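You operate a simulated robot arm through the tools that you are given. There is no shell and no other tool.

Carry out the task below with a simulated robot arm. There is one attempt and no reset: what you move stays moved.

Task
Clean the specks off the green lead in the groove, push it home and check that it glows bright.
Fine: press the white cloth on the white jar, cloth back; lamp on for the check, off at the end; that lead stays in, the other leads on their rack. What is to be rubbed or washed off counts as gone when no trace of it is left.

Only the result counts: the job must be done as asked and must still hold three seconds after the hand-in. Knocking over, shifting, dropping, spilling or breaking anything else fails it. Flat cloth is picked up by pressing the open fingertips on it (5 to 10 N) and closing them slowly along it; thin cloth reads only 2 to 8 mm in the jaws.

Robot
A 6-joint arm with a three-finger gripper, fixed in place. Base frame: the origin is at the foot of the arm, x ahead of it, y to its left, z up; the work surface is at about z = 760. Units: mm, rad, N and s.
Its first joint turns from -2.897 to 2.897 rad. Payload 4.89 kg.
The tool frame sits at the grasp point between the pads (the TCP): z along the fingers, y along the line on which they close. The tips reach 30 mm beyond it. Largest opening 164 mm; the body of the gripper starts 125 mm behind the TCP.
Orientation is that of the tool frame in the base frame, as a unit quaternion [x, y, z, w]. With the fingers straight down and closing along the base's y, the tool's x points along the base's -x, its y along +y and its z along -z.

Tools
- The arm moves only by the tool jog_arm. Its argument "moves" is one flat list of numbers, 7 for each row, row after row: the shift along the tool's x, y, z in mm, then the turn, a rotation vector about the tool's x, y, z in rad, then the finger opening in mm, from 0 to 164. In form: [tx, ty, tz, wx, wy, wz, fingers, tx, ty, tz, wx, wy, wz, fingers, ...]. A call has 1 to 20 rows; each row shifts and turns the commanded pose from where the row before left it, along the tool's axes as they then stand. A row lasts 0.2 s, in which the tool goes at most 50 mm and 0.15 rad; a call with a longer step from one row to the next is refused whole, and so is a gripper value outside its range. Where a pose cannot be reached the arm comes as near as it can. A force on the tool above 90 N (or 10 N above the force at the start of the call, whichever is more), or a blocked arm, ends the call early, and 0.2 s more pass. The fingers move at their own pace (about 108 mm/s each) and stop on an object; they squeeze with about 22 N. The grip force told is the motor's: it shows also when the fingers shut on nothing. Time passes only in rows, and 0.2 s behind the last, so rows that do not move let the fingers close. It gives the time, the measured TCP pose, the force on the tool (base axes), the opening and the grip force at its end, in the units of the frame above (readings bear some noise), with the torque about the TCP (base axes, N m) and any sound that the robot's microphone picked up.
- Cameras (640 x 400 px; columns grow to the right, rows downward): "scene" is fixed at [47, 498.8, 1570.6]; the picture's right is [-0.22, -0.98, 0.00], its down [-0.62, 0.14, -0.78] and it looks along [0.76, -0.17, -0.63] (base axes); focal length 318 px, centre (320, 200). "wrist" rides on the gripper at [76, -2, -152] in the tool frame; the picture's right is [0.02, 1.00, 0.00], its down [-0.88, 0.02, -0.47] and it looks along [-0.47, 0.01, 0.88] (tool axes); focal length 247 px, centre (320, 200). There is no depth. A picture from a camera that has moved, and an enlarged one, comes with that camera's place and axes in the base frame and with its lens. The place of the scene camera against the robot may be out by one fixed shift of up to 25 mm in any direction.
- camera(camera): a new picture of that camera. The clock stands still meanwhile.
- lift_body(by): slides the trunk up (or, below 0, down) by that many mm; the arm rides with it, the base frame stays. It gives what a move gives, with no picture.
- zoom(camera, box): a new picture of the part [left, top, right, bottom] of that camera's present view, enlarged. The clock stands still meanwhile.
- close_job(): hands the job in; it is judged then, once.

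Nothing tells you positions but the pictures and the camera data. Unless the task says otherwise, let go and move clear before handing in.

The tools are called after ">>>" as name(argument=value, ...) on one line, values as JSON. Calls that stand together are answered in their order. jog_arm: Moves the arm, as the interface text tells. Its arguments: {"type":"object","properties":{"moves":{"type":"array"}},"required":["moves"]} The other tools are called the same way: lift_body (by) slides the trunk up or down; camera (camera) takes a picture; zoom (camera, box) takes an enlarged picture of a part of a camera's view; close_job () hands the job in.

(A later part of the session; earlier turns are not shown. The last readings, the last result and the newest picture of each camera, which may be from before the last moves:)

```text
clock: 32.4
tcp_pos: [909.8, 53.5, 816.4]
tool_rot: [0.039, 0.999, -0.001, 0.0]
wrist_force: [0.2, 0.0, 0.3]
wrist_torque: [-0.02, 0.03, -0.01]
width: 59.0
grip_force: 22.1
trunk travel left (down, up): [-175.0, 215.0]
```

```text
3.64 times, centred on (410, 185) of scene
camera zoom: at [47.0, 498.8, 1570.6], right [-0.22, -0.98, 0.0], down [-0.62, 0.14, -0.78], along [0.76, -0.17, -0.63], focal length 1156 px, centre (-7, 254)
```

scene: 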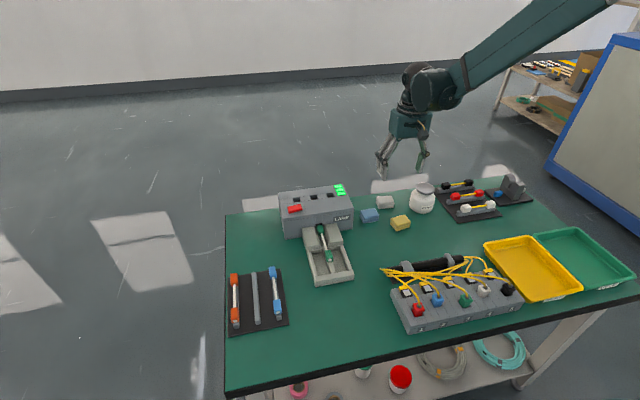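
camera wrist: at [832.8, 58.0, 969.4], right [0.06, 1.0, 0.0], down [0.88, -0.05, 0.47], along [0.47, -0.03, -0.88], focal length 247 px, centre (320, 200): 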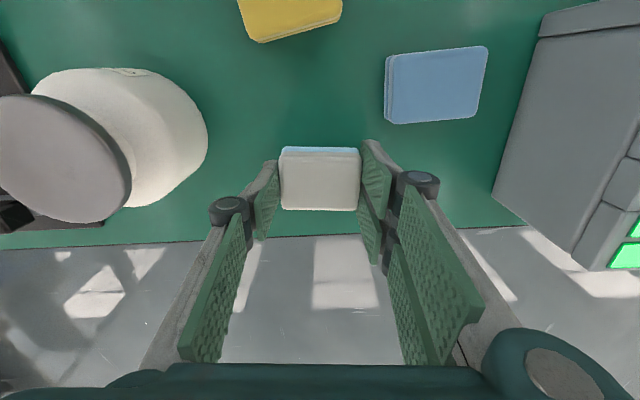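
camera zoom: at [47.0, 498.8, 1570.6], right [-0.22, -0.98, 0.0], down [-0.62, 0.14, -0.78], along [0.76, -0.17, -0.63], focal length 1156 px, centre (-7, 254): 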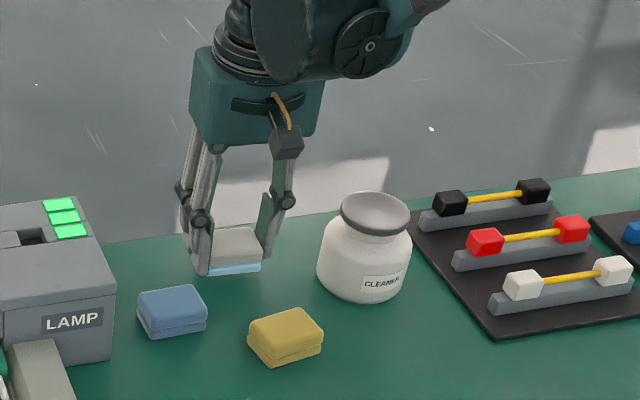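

14 mm remain; I'll lower the last bit slowly.

>>> jog_arm(moves=[0, 0, 7, 0, 0, 0, 45, 0, 0, 4, 0, 0, 0, 45, 0, 0, 1.5, 0, 0, 0, 45, 0, 0, 0, 0, 0, 0, 45])

```text
clock: 33.4
tcp_pos: [910.6, 53.2, 803.7]
tool_rot: [0.039, 0.999, -0.001, 0.001]
wrist_force: [0.7, 0.3, 0.1]
wrist_torque: [-0.02, 0.0, 0.03]
width: 59.1
grip_force: 22.7
trunk travel left (down, up): [-175.0, 215.0]
```

>>> jog_arm(moves=[0, 0, 1, 0, 0, 0, 45, 0, 0, 0, 0, 0, 0, 45])

```text
clock: 34.0
tcp_pos: [909.8, 53.3, 802.4]
tool_rot: [0.04, 0.999, 0.0, 0.0]
wrist_force: [1.0, 0.0, 0.2]
wrist_torque: [0.0, 0.0, 0.01]
width: 58.8
grip_force: 21.8
trunk travel left (down, up): [-175.0, 215.0]
```

The cloth is within a millimetre of the table; I'll touch down, open gently and rise.

>>> jog_arm(moves=[0, 0, 0.8, 0, 0, 0, 45, 0, 0, 0, 0, 0, 0, 45])

>>> jog_arm(moves=[0, 0, 0, 0, 0, 0, 64, 0, 0, 0, 0, 0, 0, 75, 0, 0, 0, 0, 0, 0, 85, 0, 0, 0, 0, 0, 0, 85, 0, 0, -20, 0, 0, 0, 85, 0, 0, -40, 0, 0, 0, 85, 0, 0, -40, 0, 0, 0, 85, 0, 0, -40, 0, 0, 0, 85, 0, 0, -20, 0, 0, -0.08, 85, 0, 0, 0, 0, 0, 0, 85])

>>> camera(camera="wrist")

>>> camera(camera="scene")

```text
clock: 34.6
tcp_pos: [910.0, 54.4, 801.5]
tool_rot: [0.038, 0.999, 0.001, 0.0]
wrist_force: [0.3, 0.2, -0.3]
wrist_torque: [-0.02, 0.02, -0.01]
width: 58.9
grip_force: 21.8
trunk travel left (down, up): [-175.0, 215.0]
```

```text
clock: 36.8
tcp_pos: [912.2, 51.6, 961.2]
tool_rot: [-0.001, 1.0, 0.0, 0.0]
wrist_force: [-0.6, 0.4, -0.1]
wrist_torque: [-0.03, -0.05, -0.01]
width: 85.3
grip_force: 0.1
trunk travel left (down, up): [-175.0, 215.0]
```

```text
taken
camera wrist: at [835.2, 49.7, 1115.0], right [-0.02, 1.0, 0.0], down [0.88, 0.02, 0.47], along [0.47, 0.01, -0.88], focal length 247 px, centre (320, 200)
```

wrist: 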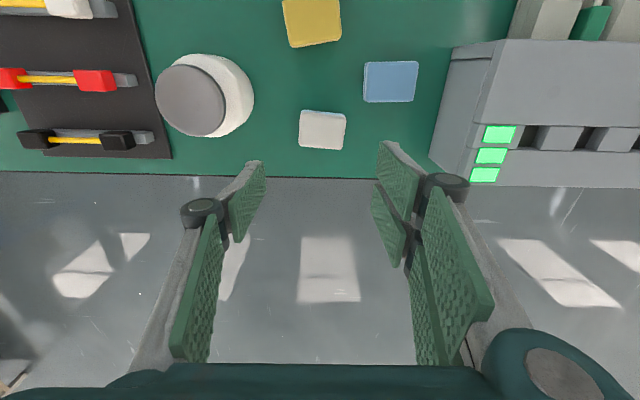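

```text
taken
```

scene: 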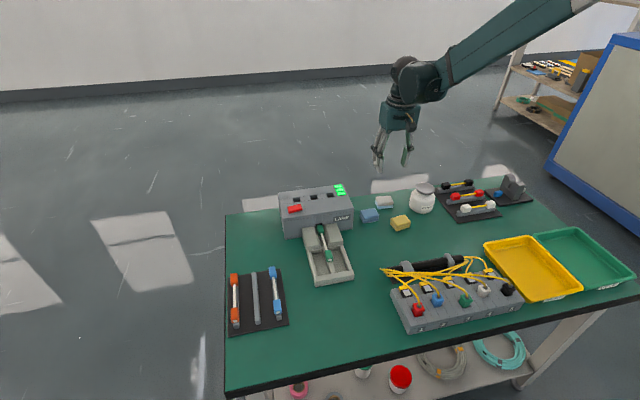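

The cloth is back in its place and the lead is clean. Next I'll close the fingers and move behind the lead's near end at about (637, 331).

>>> jog_arm(moves=[30.5, 31.1, 0, 0, 0, 0, 85, 30.5, 31.1, 0, 0, 0, 0, 85, 30.5, 31.1, 0, 0, 0, 0, 60, 30.5, 31.1, 0, 0, 0, 0, 40, 30.5, 31.1, 0, 0, 0, 0, 20, 30.5, 31.1, 0, 0, 0, 0, 0, 30.5, 31.1, 0, 0, 0, 0, 0, 30.5, 31.1, 0, 0, 0, 0, 0, 30.5, 31.1, 0, 0, 0, 0, 0, 0, 0, 30, 0, 0, 0, 0, 0, 0, 30, 0, 0, 0, 0, 0, 0, 0, 0, 0, 0, 0])

>>> camera(camera="wrist")

>>> zoom(camera="scene", box=[280, 170, 380, 300])

```text
clock: 39.4
tcp_pos: [635.9, 331.9, 903.1]
tool_rot: [-0.001, 1.0, 0.0, 0.0]
wrist_force: [0.5, -0.3, 0.6]
wrist_torque: [-0.04, 0.0, -0.01]
width: 0.0
grip_force: 22.6
trunk travel left (down, up): [-175.0, 215.0]
```

```text
taken
camera wrist: at [559.1, 330.8, 1056.5], right [-0.02, 1.0, 0.0], down [0.88, 0.02, 0.47], along [0.47, 0.01, -0.88], focal length 247 px, centre (320, 200)
```

wrist: 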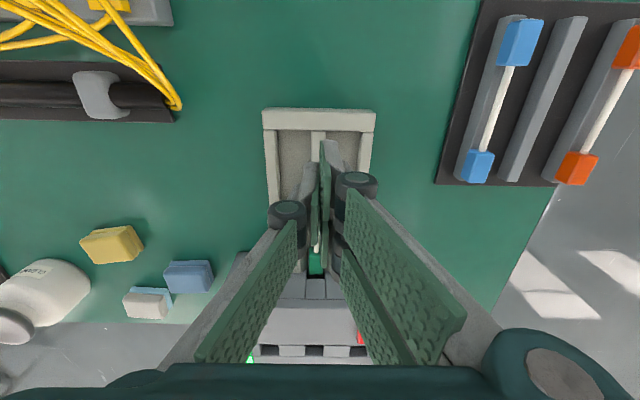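

```text
3.08 times, centred on (330, 235) of scene
camera zoom: at [47.0, 498.8, 1570.6], right [-0.22, -0.98, 0.0], down [-0.62, 0.14, -0.78], along [0.76, -0.17, -0.63], focal length 978 px, centre (289, 92)
```

zoom: 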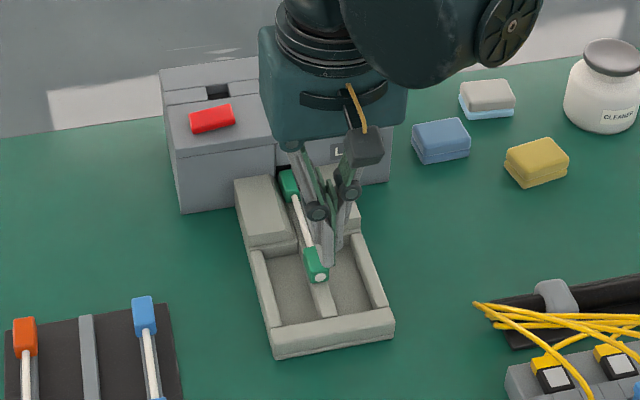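

The closed fingers are above the rib behind the lead. I'll descend until the tips are around mid-height of the block (tips at z≈793).

>>> jog_arm(moves=[0, -0.5, 30, 0, 0, 0, 0, 0, 0, 25, 0, 0, 0, 0, 0, 0, 15, 0, 0, 0, 0, 0, 0, 6, 0, 0, 0, 0, 0, 0, 0, 0, 0, 0, 0])

>>> zoom(camera="scene", box=[300, 210, 360, 290])

>>> zoom(camera="wrist", box=[270, 80, 370, 280])

```text
clock: 40.4
tcp_pos: [635.6, 332.1, 833.0]
tool_rot: [-0.002, 1.0, 0.002, 0.003]
wrist_force: [-6.1, 2.2, 78.5]
wrist_torque: [0.24, -2.07, 0.08]
width: 0.0
grip_force: 21.9
trunk travel left (down, up): [-175.0, 215.0]
stopped in row 4: the force on the tool passed its limit at 112 N (the readings are from after the stop); the commanded pose is now the measured one
```

```text
5.00 times, centred on (330, 250) of scene
camera zoom: at [47.0, 498.8, 1570.6], right [-0.22, -0.98, 0.0], down [-0.62, 0.14, -0.78], along [0.76, -0.17, -0.63], focal length 1589 px, centre (270, -50)
```

zoom: 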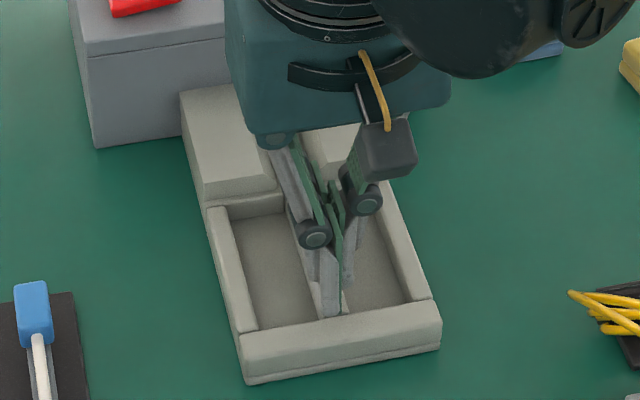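

```text
2.00 times, centred on (320, 180) of wrist
camera zoom: at [557.6, 330.4, 986.0], right [-0.02, 1.0, 0.0], down [0.88, 0.02, 0.48], along [0.48, 0.01, -0.88], focal length 494 px, centre (320, 240)
```

zoom: 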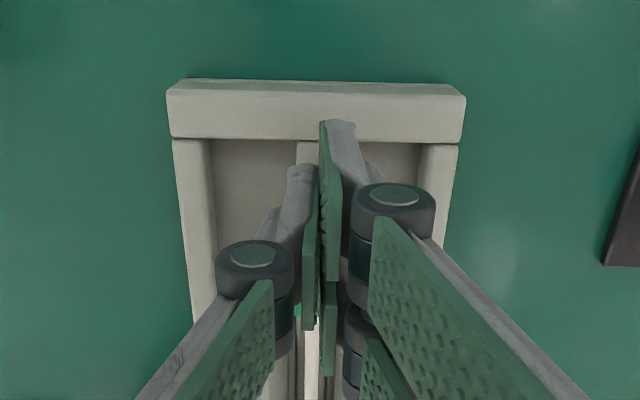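

I hit something at tip height z≈803 — the torque says about 27 mm ahead of the TCP, i.e. the lead's rear edge; one side of the hand has a wider finger pair than I took it for. I'll raise at once and inspect.

>>> jog_arm(moves=[0, 0, -10, 0, 0, 0, 0, 0, 0, -30, 0, 0, 0, 0, 0, 0, -40, 0, 0, 0, 0, 0, 0, -30, 0, 0, 0, 0, 0, 0, 0, 0, 0, 0, 0])

>>> zoom(camera="scene", box=[300, 210, 360, 290])

>>> camera(camera="wrist")

```text
clock: 41.6
tcp_pos: [635.3, 332.1, 940.4]
tool_rot: [0.0, 1.0, 0.0, 0.002]
wrist_force: [-1.2, -0.2, 0.1]
wrist_torque: [0.04, -0.03, 0.02]
width: 0.0
grip_force: 22.1
trunk travel left (down, up): [-175.0, 215.0]
```

```text
5.00 times, centred on (330, 250) of scene
camera zoom: at [47.0, 498.8, 1570.6], right [-0.22, -0.98, 0.0], down [-0.62, 0.14, -0.78], along [0.76, -0.17, -0.63], focal length 1589 px, centre (270, -50)
```

zoom: 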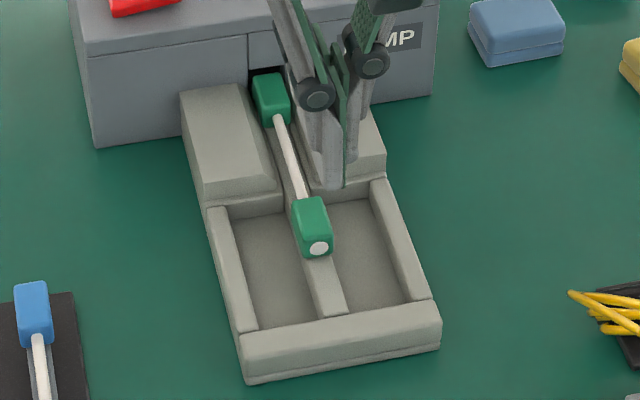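

```text
taken
camera wrist: at [558.0, 331.5, 1092.7], right [-0.02, 1.0, 0.0], down [0.88, 0.02, 0.48], along [0.48, 0.01, -0.88], focal length 247 px, centre (320, 200)
```

wrist: 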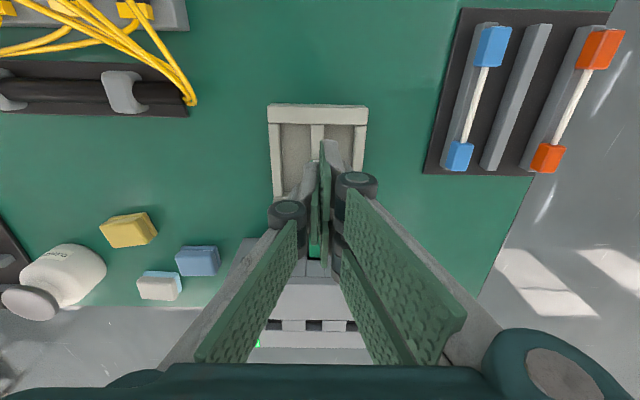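

The lead looks unharmed and unmoved. The hand has a single finger on one side and a pair on the other, so I'll turn it by −90° so the single finger leads toward +x and the hand fits between the tray's front wall and the lead.

>>> jog_arm(moves=[0, 0, 0, 0, 0, -0.1428, 0, 0, 0, 0, 0, 0, -0.1428, 0, 0, 0, 0, 0, 0, -0.1428, 0, 0, 0, 0, 0, 0, -0.1428, 0, 0, 0, 0, 0, 0, -0.1428, 0, 0, 0, 0, 0, 0, -0.1428, 0, 0, 0, 0, 0, 0, -0.1428, 0, 0, 0, 0, 0, 0, -0.1428, 0, 0, 0, 0, 0, 0, -0.1428, 0, 0, 0, 0, 0, 0, -0.1428, 0, 0, 0, 0, 0, 0, -0.1428, 0, 0, 0, 0, 0, 0, 0, 0])

>>> camera(camera="wrist")

>>> zoom(camera="scene", box=[290, 170, 380, 300])

```text
clock: 44.2
tcp_pos: [636.9, 333.3, 939.9]
tool_rot: [0.709, -0.705, 0.0, -0.001]
wrist_force: [0.4, -0.8, 0.1]
wrist_torque: [0.02, 0.02, -0.02]
width: 0.0
grip_force: 22.2
trunk travel left (down, up): [-175.0, 215.0]
```

```text
taken
camera wrist: at [637.6, 256.7, 1092.6], right [-1.0, -0.02, 0.0], down [-0.02, 0.88, 0.47], along [-0.01, 0.47, -0.88], focal length 247 px, centre (320, 200)
```

wrist: 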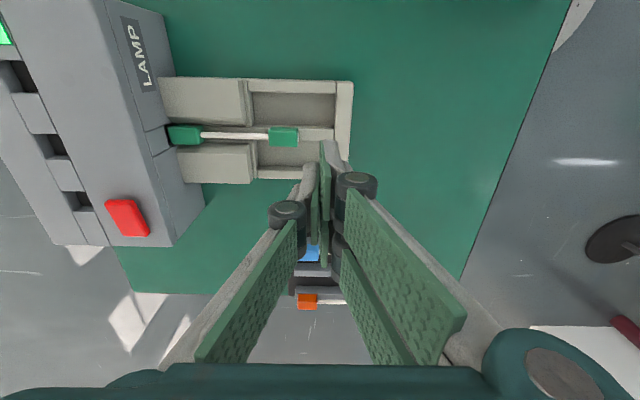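

```text
3.08 times, centred on (335, 235) of scene
camera zoom: at [47.0, 498.8, 1570.6], right [-0.22, -0.98, 0.0], down [-0.62, 0.14, -0.78], along [0.76, -0.17, -0.63], focal length 978 px, centre (274, 92)
```

zoom: 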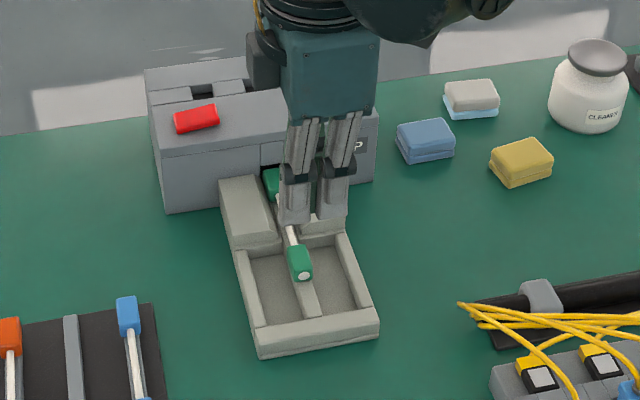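

The turn worked; the finger pair now faces −x. I'll zoom to align y with the lead.

>>> zoom(camera="wrist", box=[240, 100, 340, 170])

>>> zoom(camera="wrist", box=[150, 60, 260, 200])

```text
5.71 times, centred on (290, 135) of wrist
camera zoom: at [637.6, 256.7, 1092.6], right [-1.0, -0.02, 0.0], down [-0.02, 0.88, 0.47], along [-0.01, 0.47, -0.88], focal length 1411 px, centre (491, 571)
```

zoom: 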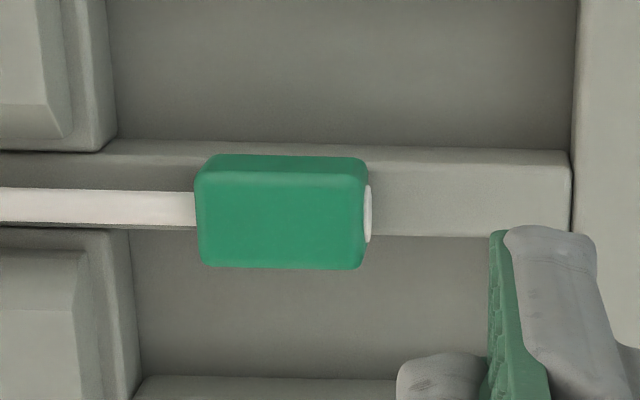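

```text
2.86 times, centred on (205, 130) of wrist
camera zoom: at [637.6, 256.7, 1092.6], right [-1.0, -0.02, 0.0], down [-0.02, 0.88, 0.47], along [-0.01, 0.47, -0.88], focal length 706 px, centre (649, 400)
```

zoom: 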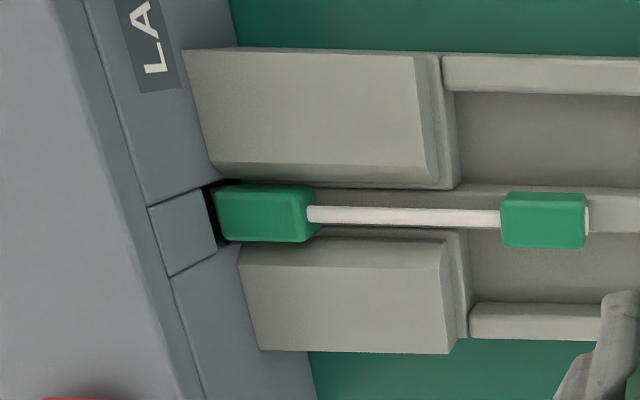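

The block spans z 785–806 and the rib top is at about 785; tips at 793 will clear the rib and meet the block. I'll shift 1.5 mm to −y and descend in stages.

>>> jog_arm(moves=[1.5, 0.5, 30, 0, 0, 0, 0, 0, 0, 30, 0, 0, 0, 0, 0, 0, 25, 0, 0, 0, 0, 0, 0, 10, 0, 0, 0, 0, 0, 0, 0, 0, 0, 0, 0])

>>> camera(camera="wrist")

>>> zoom(camera="scene", box=[300, 210, 360, 290])

```text
clock: 45.4
tcp_pos: [635.7, 331.7, 843.5]
tool_rot: [0.708, -0.707, -0.001, -0.002]
wrist_force: [1.9, 0.2, -0.8]
wrist_torque: [0.0, 0.06, -0.02]
width: 0.1
grip_force: 21.5
trunk travel left (down, up): [-175.0, 215.0]
```

```text
taken
camera wrist: at [636.8, 255.6, 996.6], right [-1.0, -0.02, 0.0], down [-0.02, 0.88, 0.47], along [-0.01, 0.47, -0.88], focal length 247 px, centre (320, 200)
```

wrist: 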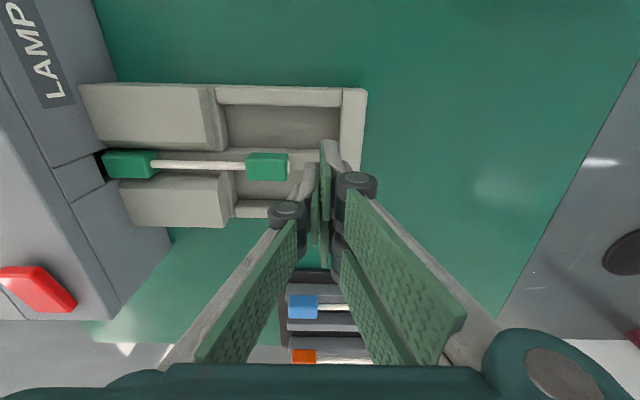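

```text
5.00 times, centred on (330, 250) of scene
camera zoom: at [47.0, 498.8, 1570.6], right [-0.22, -0.98, 0.0], down [-0.62, 0.14, -0.78], along [0.76, -0.17, -0.63], focal length 1589 px, centre (270, -50)
```

zoom: 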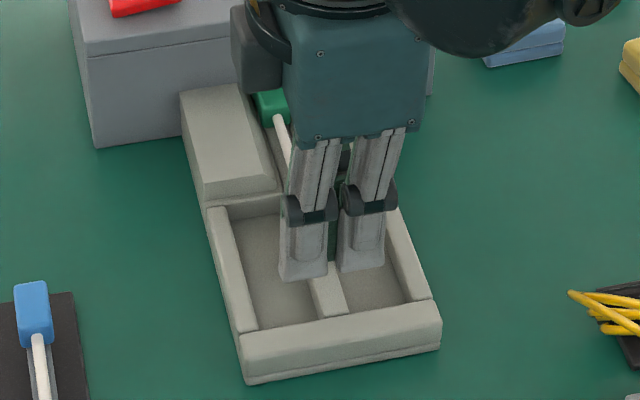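

I'll zoom on the clearance between the leading finger and the lead's end.

>>> zoom(camera="wrist", box=[240, 130, 370, 230])

```text
4.00 times, centred on (305, 180) of wrist
camera zoom: at [636.8, 255.6, 996.6], right [-1.0, -0.02, 0.0], down [-0.02, 0.88, 0.47], along [-0.01, 0.47, -0.88], focal length 988 px, centre (380, 280)
```

zoom: 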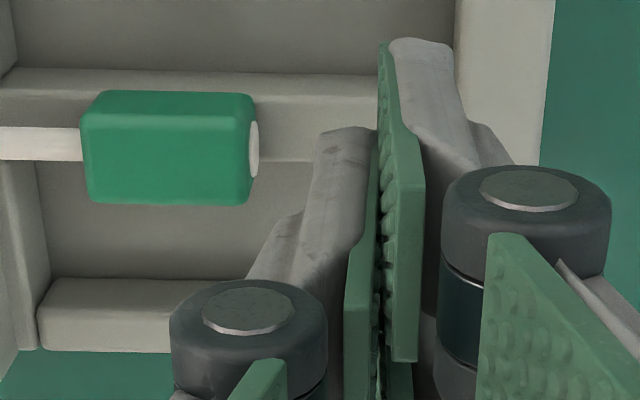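

About 12 mm clear. I'll go down the remaining 20 mm carefully.

>>> jog_arm(moves=[0, 0, 7, 0, 0, 0, 0, 0, 0, 6, 0, 0, 0, 0, 0, 0, 0, 0, 0, 0, 0])

>>> jog_arm(moves=[0, 0, 4, 0, 0, 0, 0, 0, 0, 3, 0, 0, 0, 0, 0, 0, 0, 0, 0, 0, 0])

```text
clock: 46.2
tcp_pos: [635.1, 331.0, 831.8]
tool_rot: [0.708, -0.706, 0.0, -0.002]
wrist_force: [0.3, 1.0, 0.2]
wrist_torque: [0.01, -0.02, -0.01]
width: 0.0
grip_force: 21.5
trunk travel left (down, up): [-175.0, 215.0]
```

```text
clock: 47.0
tcp_pos: [637.3, 330.9, 825.0]
tool_rot: [0.707, -0.707, 0.0, -0.001]
wrist_force: [0.3, 0.0, -0.4]
wrist_torque: [0.01, 0.0, 0.01]
width: 0.0
grip_force: 22.3
trunk travel left (down, up): [-175.0, 215.0]
```

The tips are at z≈795 with no contact. Now I'll push toward +x in small steps, watching the force.

>>> jog_arm(moves=[0, -4, 0, 0, 0, 0, 0, 0, -4, 0, 0, 0, 0, 0, 0, -3, 0, 0, 0, 0, 0, 0, -3, 0, 0, 0, 0, 0, 0, 0, 0, 0, 0, 0, 0])

>>> jog_arm(moves=[0, -3, 0, 0, 0, 0, 0, 0, -3, 0, 0, 0, 0, 0, 0, 0, 0, 0, 0, 0, 0])

>>> zoom(camera="wrist", box=[40, 90, 360, 290])

```text
clock: 48.2
tcp_pos: [650.9, 330.8, 824.7]
tool_rot: [0.708, -0.706, 0.0, -0.001]
wrist_force: [0.9, -0.3, -0.3]
wrist_torque: [-0.03, 0.01, 0.03]
width: 0.2
grip_force: 22.2
trunk travel left (down, up): [-175.0, 215.0]
```

```text
clock: 49.0
tcp_pos: [657.4, 332.7, 825.8]
tool_rot: [0.708, -0.707, 0.0, -0.002]
wrist_force: [-0.5, 0.2, 0.1]
wrist_torque: [0.01, 0.01, -0.01]
width: 0.2
grip_force: 22.2
trunk travel left (down, up): [-175.0, 215.0]
```

```text
2.00 times, centred on (200, 190) of wrist
camera zoom: at [657.6, 255.3, 978.2], right [-1.0, -0.02, 0.0], down [-0.02, 0.88, 0.47], along [-0.01, 0.47, -0.88], focal length 494 px, centre (560, 220)
```

zoom: 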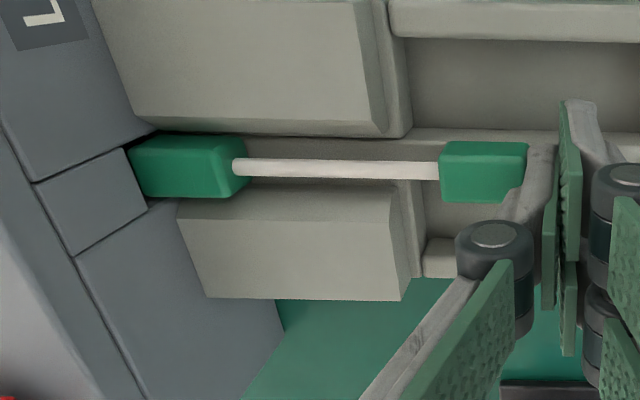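

The lead slides in easily (its end is now at about x≈669). I'll continue pushing until it stops.

>>> jog_arm(moves=[0, -3, 0, 0, 0, 0, 0, 0, -3, 0, 0, 0, 0, 0, 0, -3, 0, 0, 0, 0, 0, 0, 0, 0, 0, 0, 0, 0])

>>> jog_arm(moves=[0, -3, 0, 0, 0, 0, 0, 0, -3, 0, 0, 0, 0, 0, 0, 0, 0, 0, 0, 0, 0])

>>> zoom(camera="wrist", box=[40, 90, 360, 290])

```text
clock: 50.0
tcp_pos: [664.9, 331.1, 825.0]
tool_rot: [0.708, -0.706, 0.0, -0.001]
wrist_force: [-17.2, 0.8, 0.0]
wrist_torque: [-0.04, 0.32, 0.0]
width: 0.0
grip_force: 21.9
trunk travel left (down, up): [-175.0, 215.0]
```

```text
clock: 50.8
tcp_pos: [666.5, 330.8, 826.5]
tool_rot: [0.708, -0.706, 0.0, -0.002]
wrist_force: [-78.4, 0.1, 2.0]
wrist_torque: [0.02, 1.55, -0.05]
width: 0.9
grip_force: 21.6
trunk travel left (down, up): [-175.0, 215.0]
```

```text
2.00 times, centred on (200, 190) of wrist
camera zoom: at [668.3, 254.8, 979.2], right [-1.0, -0.02, 0.0], down [-0.02, 0.88, 0.47], along [-0.01, 0.47, -0.88], focal length 494 px, centre (560, 220)
```

zoom: 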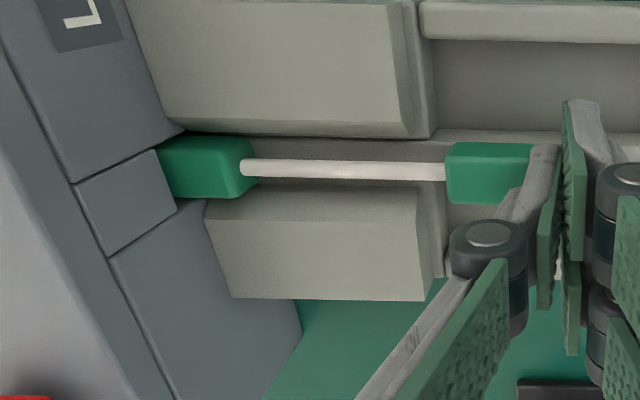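

It met firm resistance (78 N) after about 17 mm of travel — likely the stop. I'll back off and look.

>>> jog_arm(moves=[0, 6, 0, 0, 0, 0, 0, 0, 6, 0, 0, 0, 0, 0, 0, 6, 0, 0, 0, 0, 0, 0, 0, 0, 0, 0, 0, 0])

>>> zoom(camera="wrist", box=[40, 90, 360, 290])

>>> zoom(camera="scene", box=[290, 190, 360, 290])

```text
clock: 51.8
tcp_pos: [654.1, 330.5, 823.3]
tool_rot: [0.708, -0.707, 0.0, -0.002]
wrist_force: [0.7, 0.5, 0.3]
wrist_torque: [-0.03, 0.02, 0.02]
width: 0.3
grip_force: 21.7
trunk travel left (down, up): [-175.0, 215.0]
```

```text
2.00 times, centred on (200, 190) of wrist
camera zoom: at [654.7, 255.1, 977.1], right [-1.0, -0.02, 0.0], down [-0.02, 0.88, 0.47], along [-0.01, 0.47, -0.88], focal length 494 px, centre (560, 220)
```

zoom: 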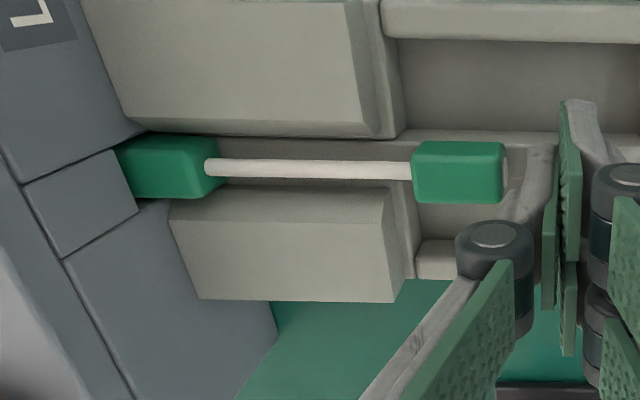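

```text
4.00 times, centred on (325, 240) of scene
camera zoom: at [47.0, 498.8, 1570.6], right [-0.22, -0.98, 0.0], down [-0.62, 0.14, -0.78], along [0.76, -0.17, -0.63], focal length 1271 px, centre (300, 40)
```

zoom: 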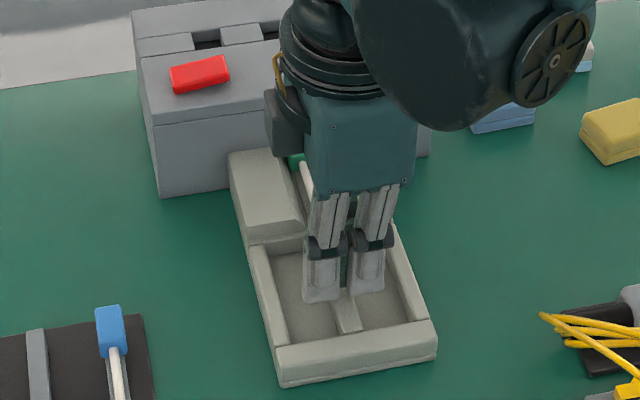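

The lead moved in about 13 mm. I want to be sure it is stopped by the socket and not jammed on the cheeks, so I'll zoom in on both ends.

>>> zoom(camera="wrist", box=[220, 140, 310, 210])

>>> zoom(camera="wrist", box=[70, 130, 180, 210])

```text
5.71 times, centred on (265, 175) of wrist
camera zoom: at [654.7, 255.1, 977.1], right [-1.0, -0.02, 0.0], down [-0.02, 0.88, 0.47], along [-0.01, 0.47, -0.88], focal length 1411 px, centre (634, 343)
```

zoom: 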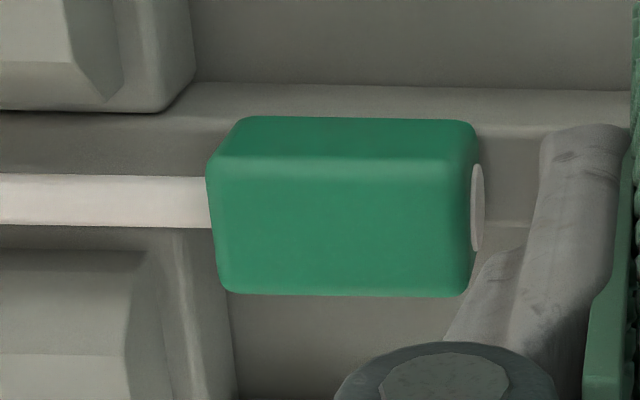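

```text
5.00 times, centred on (125, 170) of wrist
camera zoom: at [654.7, 255.1, 977.1], right [-1.0, -0.02, 0.0], down [-0.02, 0.88, 0.47], along [-0.01, 0.47, -0.88], focal length 1235 px, centre (1295, 350)
```

zoom: 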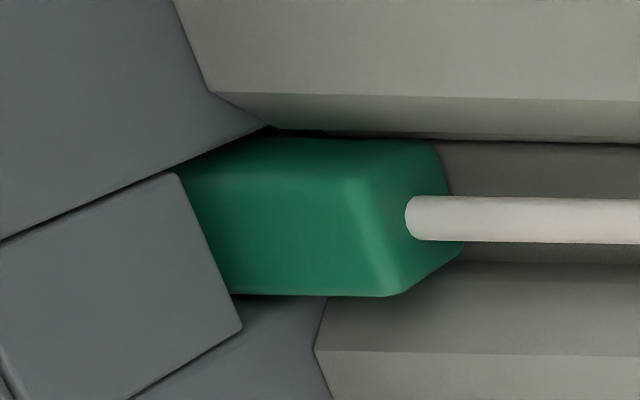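

The lead's front block has clearance to the cheeks, so the socket itself seems to be the stop. I'll raise the hand and look at the red switch, which I put at about (857, 412, 851).

>>> jog_arm(moves=[0, 0, -30, 0, 0, 0, 0, 0, 0, -40, 0, 0, 0, 0, 0, 0, -40, 0, 0, 0, 0, 0, 0, -40, 0, 0, 0, 0, 0, -36, -5, 0, 0, 0, 0, 0, -36, -5, 0, 0, 0, 0, -5, -36, 0, 0, 0, 0, 0, -5, -36, 0, 0, 0, 0, 0, 0, -26, 0, 0, 0, 0, 0, 0, 0, 0, 0, 0, 0, 0])

>>> camera(camera="wrist")

>>> camera(camera="scene")

```text
clock: 54.0
tcp_pos: [823.7, 341.2, 985.0]
tool_rot: [0.707, -0.707, 0.0, -0.001]
wrist_force: [1.0, 0.5, -0.9]
wrist_torque: [-0.03, 0.05, -0.03]
width: 0.1
grip_force: 22.0
trunk travel left (down, up): [-175.0, 215.0]
```

```text
taken
camera wrist: at [824.3, 264.7, 1138.2], right [-1.0, -0.02, 0.0], down [-0.02, 0.88, 0.47], along [-0.01, 0.47, -0.88], focal length 247 px, centre (320, 200)
```

wrist: 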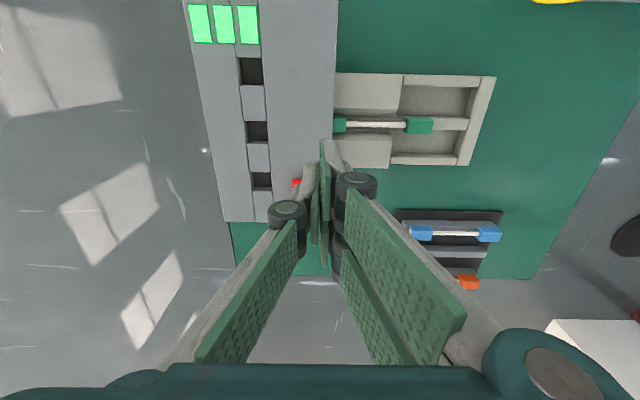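

```text
taken
```

scene: 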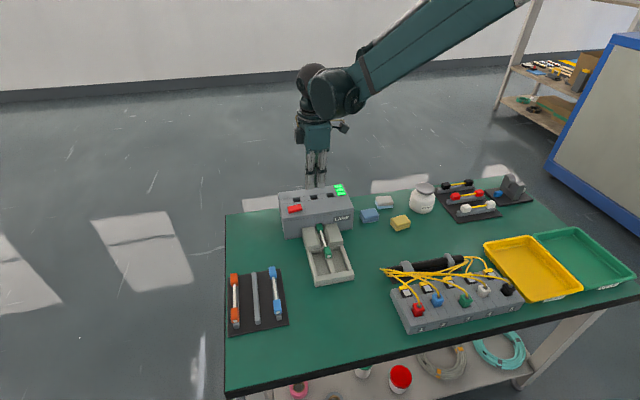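

The switch is behind the fingers in the wrist view, so I'll zoom on it in the scene view.

>>> zoom(camera="scene", box=[278, 195, 318, 220])

>>> zoom(camera="scene", box=[300, 215, 350, 270])

```text
16.00 times, centred on (298, 208) of scene
camera zoom: at [47.0, 498.8, 1570.6], right [-0.22, -0.98, 0.0], down [-0.62, 0.14, -0.78], along [0.76, -0.17, -0.63], focal length 5084 px, centre (672, 80)
```

zoom: 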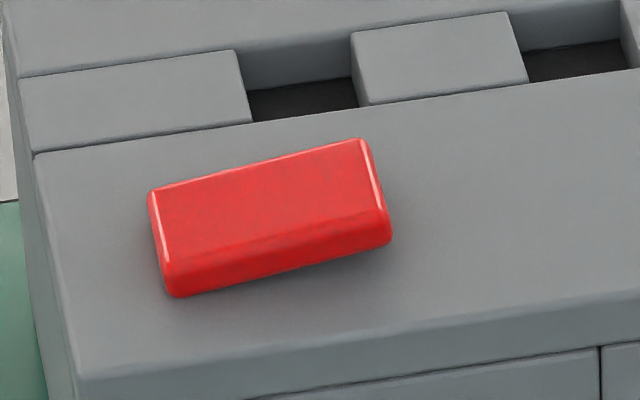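

```text
7.27 times, centred on (325, 242) of scene
camera zoom: at [47.0, 498.8, 1570.6], right [-0.22, -0.98, 0.0], down [-0.62, 0.14, -0.78], along [0.76, -0.17, -0.63], focal length 2311 px, centre (284, -109)
```

zoom: 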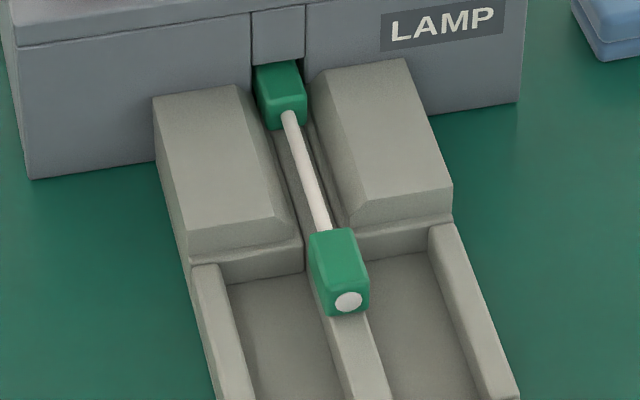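

The red rocker lies along y; its −y end is raised and its +y end is down (off). I'll turn the hand back to the original orientation and get a clear view for pressing the raised end.

>>> jog_arm(moves=[0, 0, 0, 0, 0, 0.1428, 0, 0, 0, 0, 0, 0, 0.1428, 0, 0, 0, 0, 0, 0, 0.1428, 0, 0, 0, 0, 0, 0, 0.1428, 0, 0, 0, 0, 0, 0, 0.1428, 0, 0, 0, 0, 0, 0, 0.1428, 0, 0, 0, 0, 0, 0, 0.1428, 0, 0, 0, 0, 0, 0, 0.1428, 0, 0, 0, 0, 0, 0, 0.1428, 0, 0, 0, 0, 0, 0, 0.1428, 0, 0, 0, 0, 0, 0, 0.1428, 0, 30, -10, 0, 0, 0, 0, 0, 30, -10, 0, 0, 0, 0, 0, 0, 0, 0, 0, 0, 0, 0])

>>> camera(camera="wrist")

```text
clock: 57.0
tcp_pos: [763.0, 320.8, 983.7]
tool_rot: [-0.001, 1.0, 0.001, 0.002]
wrist_force: [-0.8, -0.2, 0.1]
wrist_torque: [0.04, -0.07, -0.01]
width: 0.0
grip_force: 22.0
trunk travel left (down, up): [-175.0, 215.0]
```

```text
taken
camera wrist: at [685.1, 319.0, 1137.1], right [-0.02, 1.0, 0.0], down [0.88, 0.02, 0.48], along [0.48, 0.01, -0.88], focal length 247 px, centre (320, 200)
```

wrist: 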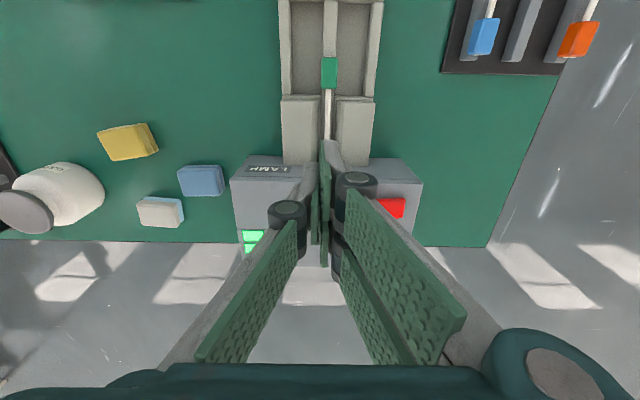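

Part of the switch is still hidden; I'll shift to −y for a full view.

>>> jog_arm(moves=[0, -40, 0, 0, 0, 0, 0, 0, -40, 0, 0, 0, 0, 0, 0, 0, 0, 0, 0, 0, 0])

>>> camera(camera="wrist")

>>> zoom(camera="wrist", box=[380, 150, 500, 240])

```text
clock: 57.8
tcp_pos: [763.9, 237.7, 984.5]
tool_rot: [-0.001, 1.0, 0.0, 0.001]
wrist_force: [0.2, 0.3, 0.2]
wrist_torque: [-0.04, -0.05, -0.01]
width: 0.2
grip_force: 21.8
trunk travel left (down, up): [-175.0, 215.0]
```

```text
taken
camera wrist: at [686.0, 236.5, 1136.9], right [-0.02, 1.0, 0.0], down [0.88, 0.02, 0.48], along [0.48, 0.01, -0.88], focal length 247 px, centre (320, 200)
```

wrist: 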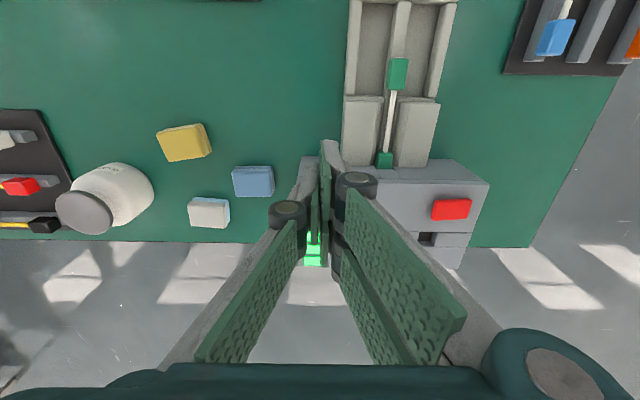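

```text
4.44 times, centred on (440, 195) of wrist
camera zoom: at [686.0, 236.5, 1136.9], right [-0.02, 1.0, 0.0], down [0.88, 0.02, 0.48], along [0.48, 0.01, -0.88], focal length 1098 px, centre (-213, 222)
```

zoom: 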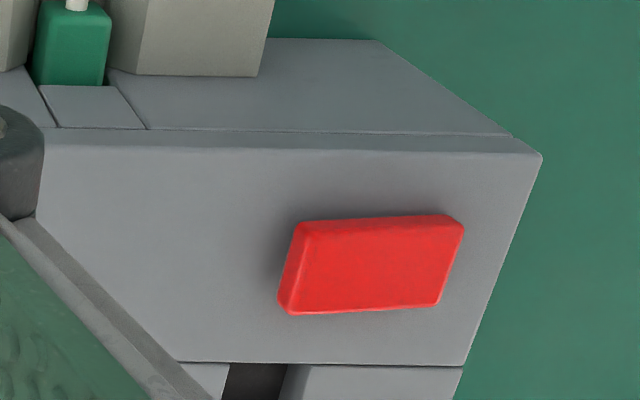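

The rocker centre is at about (853, 415), its raised end near y≈390–400, z≈858. I'll hover above that end.

>>> jog_arm(moves=[-17.8, 31.8, 0, 0, 0, 0, 0, -17.8, 31.8, 0, 0, 0, 0, 0, -17.8, 31.8, 0, 0, 0, 0, 0, -17.8, 31.8, 0, 0, 0, 0, 0, -17.8, 31.8, 0, 0, 0, 0, 0, 0, 0, 30, 0, 0, 0, 0, 0, 0, 30, 0, 0, 0, 0, 0, 0, 0, 0, 0, 0, 0, 0, 0, 0, 0, 0, 0, 0])

>>> zoom(camera="scene", box=[260, 160, 350, 240])

>>> camera(camera="wrist")

```text
clock: 59.8
tcp_pos: [850.7, 400.9, 925.5]
tool_rot: [0.0, 1.0, 0.001, 0.001]
wrist_force: [0.3, -0.6, -0.5]
wrist_torque: [0.03, 0.03, -0.03]
width: 0.0
grip_force: 22.3
trunk travel left (down, up): [-175.0, 215.0]
```

```text
5.00 times, centred on (305, 200) of scene
camera zoom: at [47.0, 498.8, 1570.6], right [-0.22, -0.98, 0.0], down [-0.62, 0.14, -0.78], along [0.76, -0.17, -0.63], focal length 1589 px, centre (395, 200)
```

zoom: 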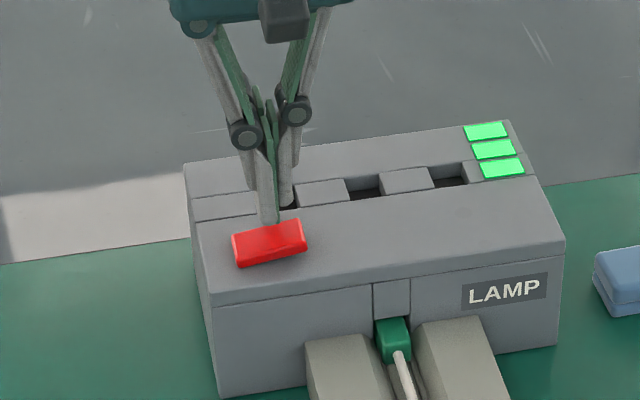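

```text
taken
camera wrist: at [773.5, 399.1, 1078.9], right [-0.02, 1.0, 0.0], down [0.88, 0.02, 0.48], along [0.48, 0.01, -0.88], focal length 247 px, centre (320, 200)
```

wrist: 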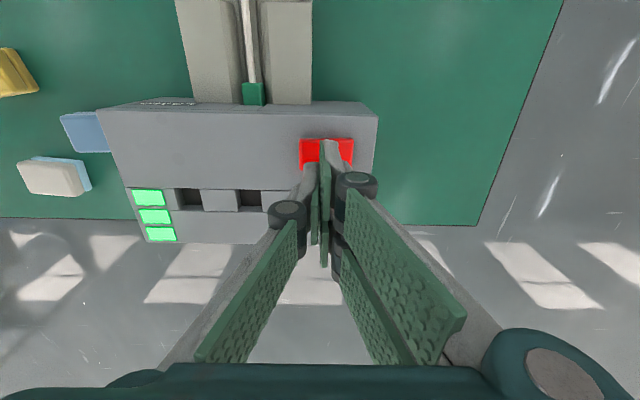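

I'll shift 4 mm toward the raised end and descend in steps.

>>> jog_arm(moves=[-1, -4, 12, 0, 0, 0, 0, 0, 0, 12, 0, 0, 0, 0, 0, 0, 0, 0, 0, 0, 0])

>>> jog_arm(moves=[0, 0, 2, 0, 0, 0, 0, 0, 0, 2, 0, 0, 0, 0, 0, 0, 0, 0, 0, 0, 0])

>>> jog_arm(moves=[0, 0, 2, 0, 0, 0, 0, 0, 0, 2, 0, 0, 0, 0, 0, 0, 0, 0, 0, 0, 0])

```text
clock: 60.6
tcp_pos: [852.3, 396.8, 900.7]
tool_rot: [-0.001, 1.0, 0.001, 0.001]
wrist_force: [0.0, 0.2, -0.8]
wrist_torque: [-0.02, -0.02, -0.01]
width: 0.0
grip_force: 21.7
trunk travel left (down, up): [-175.0, 215.0]
```

```text
clock: 61.4
tcp_pos: [852.9, 397.1, 897.1]
tool_rot: [-0.001, 1.0, 0.001, 0.002]
wrist_force: [2.1, -5.9, 17.4]
wrist_torque: [-0.03, 0.26, 0.05]
width: 0.0
grip_force: 21.9
trunk travel left (down, up): [-175.0, 215.0]
```

```text
clock: 62.2
tcp_pos: [852.4, 395.1, 897.5]
tool_rot: [0.0, 1.0, 0.002, 0.003]
wrist_force: [-7.4, -7.4, 54.5]
wrist_torque: [0.21, 1.07, 0.22]
width: 0.3
grip_force: 22.2
trunk travel left (down, up): [-175.0, 215.0]
stopped in row 3: the force on the tool passed its limit at 93 N (the readings are from after the stop); the commanded pose is now the measured one
```

Resistance went up to over 90 N without the rocker giving way; contact is on the −x finger of the pair. I'll back up and look.

>>> jog_arm(moves=[0, 0, -6, 0, 0, 0, 0, 0, 0, -10, 0, 0, 0, 0, 0, 0, 0, 0, 0, 0, 0])

>>> zoom(camera="scene", box=[270, 170, 340, 240])

>>> zoom(camera="wrist", box=[240, 100, 400, 220])

```text
clock: 63.0
tcp_pos: [853.0, 396.9, 909.2]
tool_rot: [0.0, 1.0, 0.002, 0.002]
wrist_force: [1.4, 1.3, 0.3]
wrist_torque: [-0.01, 0.01, 0.02]
width: 0.0
grip_force: 21.9
trunk travel left (down, up): [-175.0, 215.0]
```

```text
5.71 times, centred on (305, 205) of scene
camera zoom: at [47.0, 498.8, 1570.6], right [-0.22, -0.98, 0.0], down [-0.62, 0.14, -0.78], along [0.76, -0.17, -0.63], focal length 1816 px, centre (406, 171)
```

zoom: 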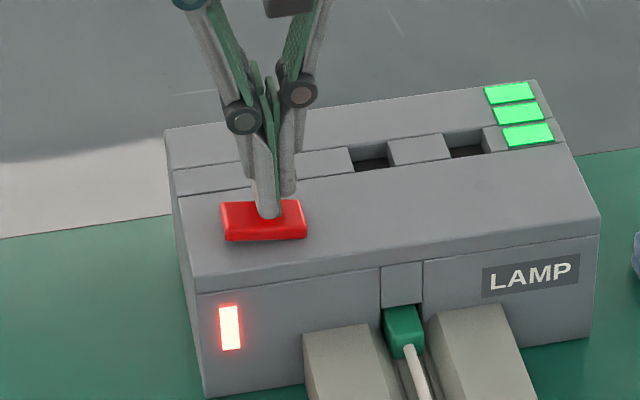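

```text
3.33 times, centred on (320, 160) of wrist
camera zoom: at [775.9, 395.3, 1062.4], right [-0.02, 1.0, 0.0], down [0.88, 0.02, 0.48], along [0.48, 0.01, -0.88], focal length 823 px, centre (320, 333)
```

zoom: 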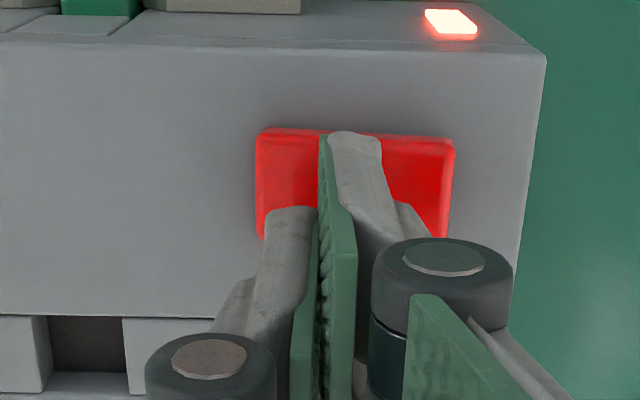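

The rocker has flipped and an indicator on the lamp front is lit: the lamp is on. Now I check the lead's end.

>>> zoom(camera="scene", box=[300, 215, 350, 270])

>>> camera(camera="scene")

```text
7.27 times, centred on (325, 242) of scene
camera zoom: at [47.0, 498.8, 1570.6], right [-0.22, -0.98, 0.0], down [-0.62, 0.14, -0.78], along [0.76, -0.17, -0.63], focal length 2311 px, centre (284, -109)
```

zoom: 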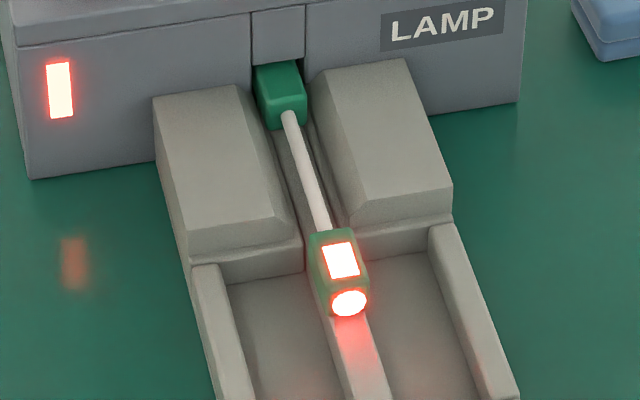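

```text
taken
```

scene: 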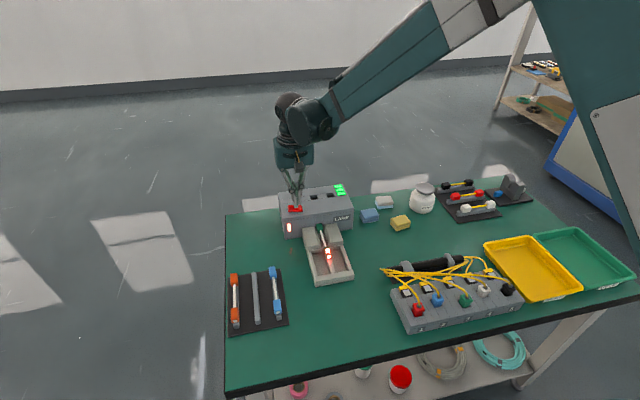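

The lead's end and top window glow as strongly as the lamp's indicator. I'll take a closer look for leftover specks against the glow.

>>> zoom(camera="scene", box=[316, 238, 341, 266])

>>> zoom(camera="scene", box=[280, 180, 356, 240])

```text
14.29 times, centred on (328, 252) of scene
camera zoom: at [47.0, 498.8, 1570.6], right [-0.22, -0.98, 0.0], down [-0.62, 0.14, -0.78], along [0.76, -0.17, -0.63], focal length 4540 px, centre (199, -543)
```

zoom: 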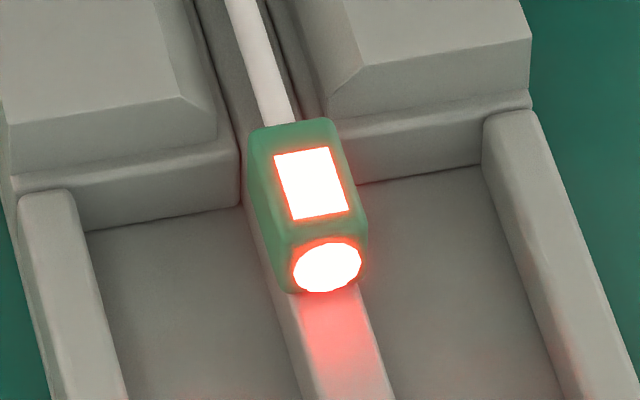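

```text
6.67 times, centred on (318, 210) of scene
camera zoom: at [47.0, 498.8, 1570.6], right [-0.22, -0.98, 0.0], down [-0.62, 0.14, -0.78], along [0.76, -0.17, -0.63], focal length 2118 px, centre (333, 133)
```

zoom: 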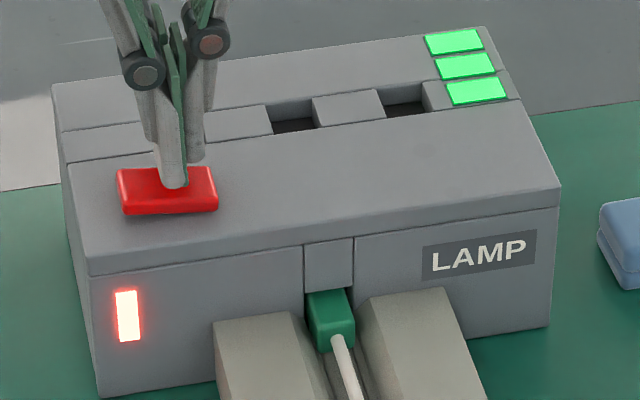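

It glows bright, so the lead is clean and home. After a short hold I'll press the other (+y) end of the rocker to switch off, in finer steps.

>>> jog_arm(moves=[0, 0, -8, 0, 0, 0, 0, 0, 0, 0, 0, 0, 0, 0, 0, 0, 0, 0, 0, 0, 0, 0, 0, 0, 0, 0, 0, 0, 0, 0, 0, 0, 0, 0, 0, 2, 12, 0, 0, 0, 0, 0, 2, 13, 0, 0, 0, 0, 0, 0, 0, 8, 0, 0, 0, 0, 0, 0, 6, 0, 0, 0, 0, 0, 0, 0, 0, 0, 0, 0, 0, 0, 0, 0, 0, 0, 0])

>>> zoom(camera="scene", box=[270, 170, 340, 240])

>>> zoom(camera="wrist", box=[240, 100, 400, 220])

```text
clock: 65.4
tcp_pos: [849.7, 421.4, 903.4]
tool_rot: [-0.001, 1.0, 0.001, 0.002]
wrist_force: [-0.4, -0.4, -0.1]
wrist_torque: [0.01, 0.01, 0.03]
width: 0.0
grip_force: 21.8
trunk travel left (down, up): [-175.0, 215.0]
```

```text
5.71 times, centred on (305, 205) of scene
camera zoom: at [47.0, 498.8, 1570.6], right [-0.22, -0.98, 0.0], down [-0.62, 0.14, -0.78], along [0.76, -0.17, -0.63], focal length 1816 px, centre (406, 171)
```

zoom: 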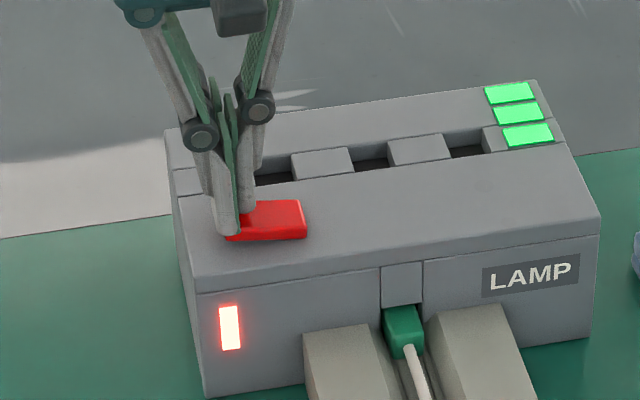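

```text
3.33 times, centred on (320, 160) of wrist
camera zoom: at [772.9, 419.5, 1057.1], right [-0.02, 1.0, 0.0], down [0.88, 0.02, 0.48], along [0.48, 0.01, -0.88], focal length 823 px, centre (320, 333)
```

zoom: 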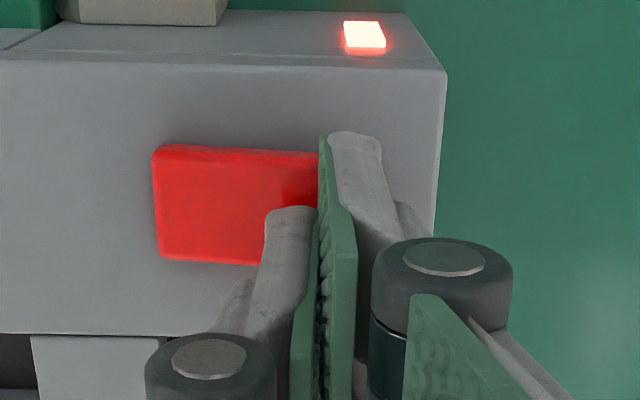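

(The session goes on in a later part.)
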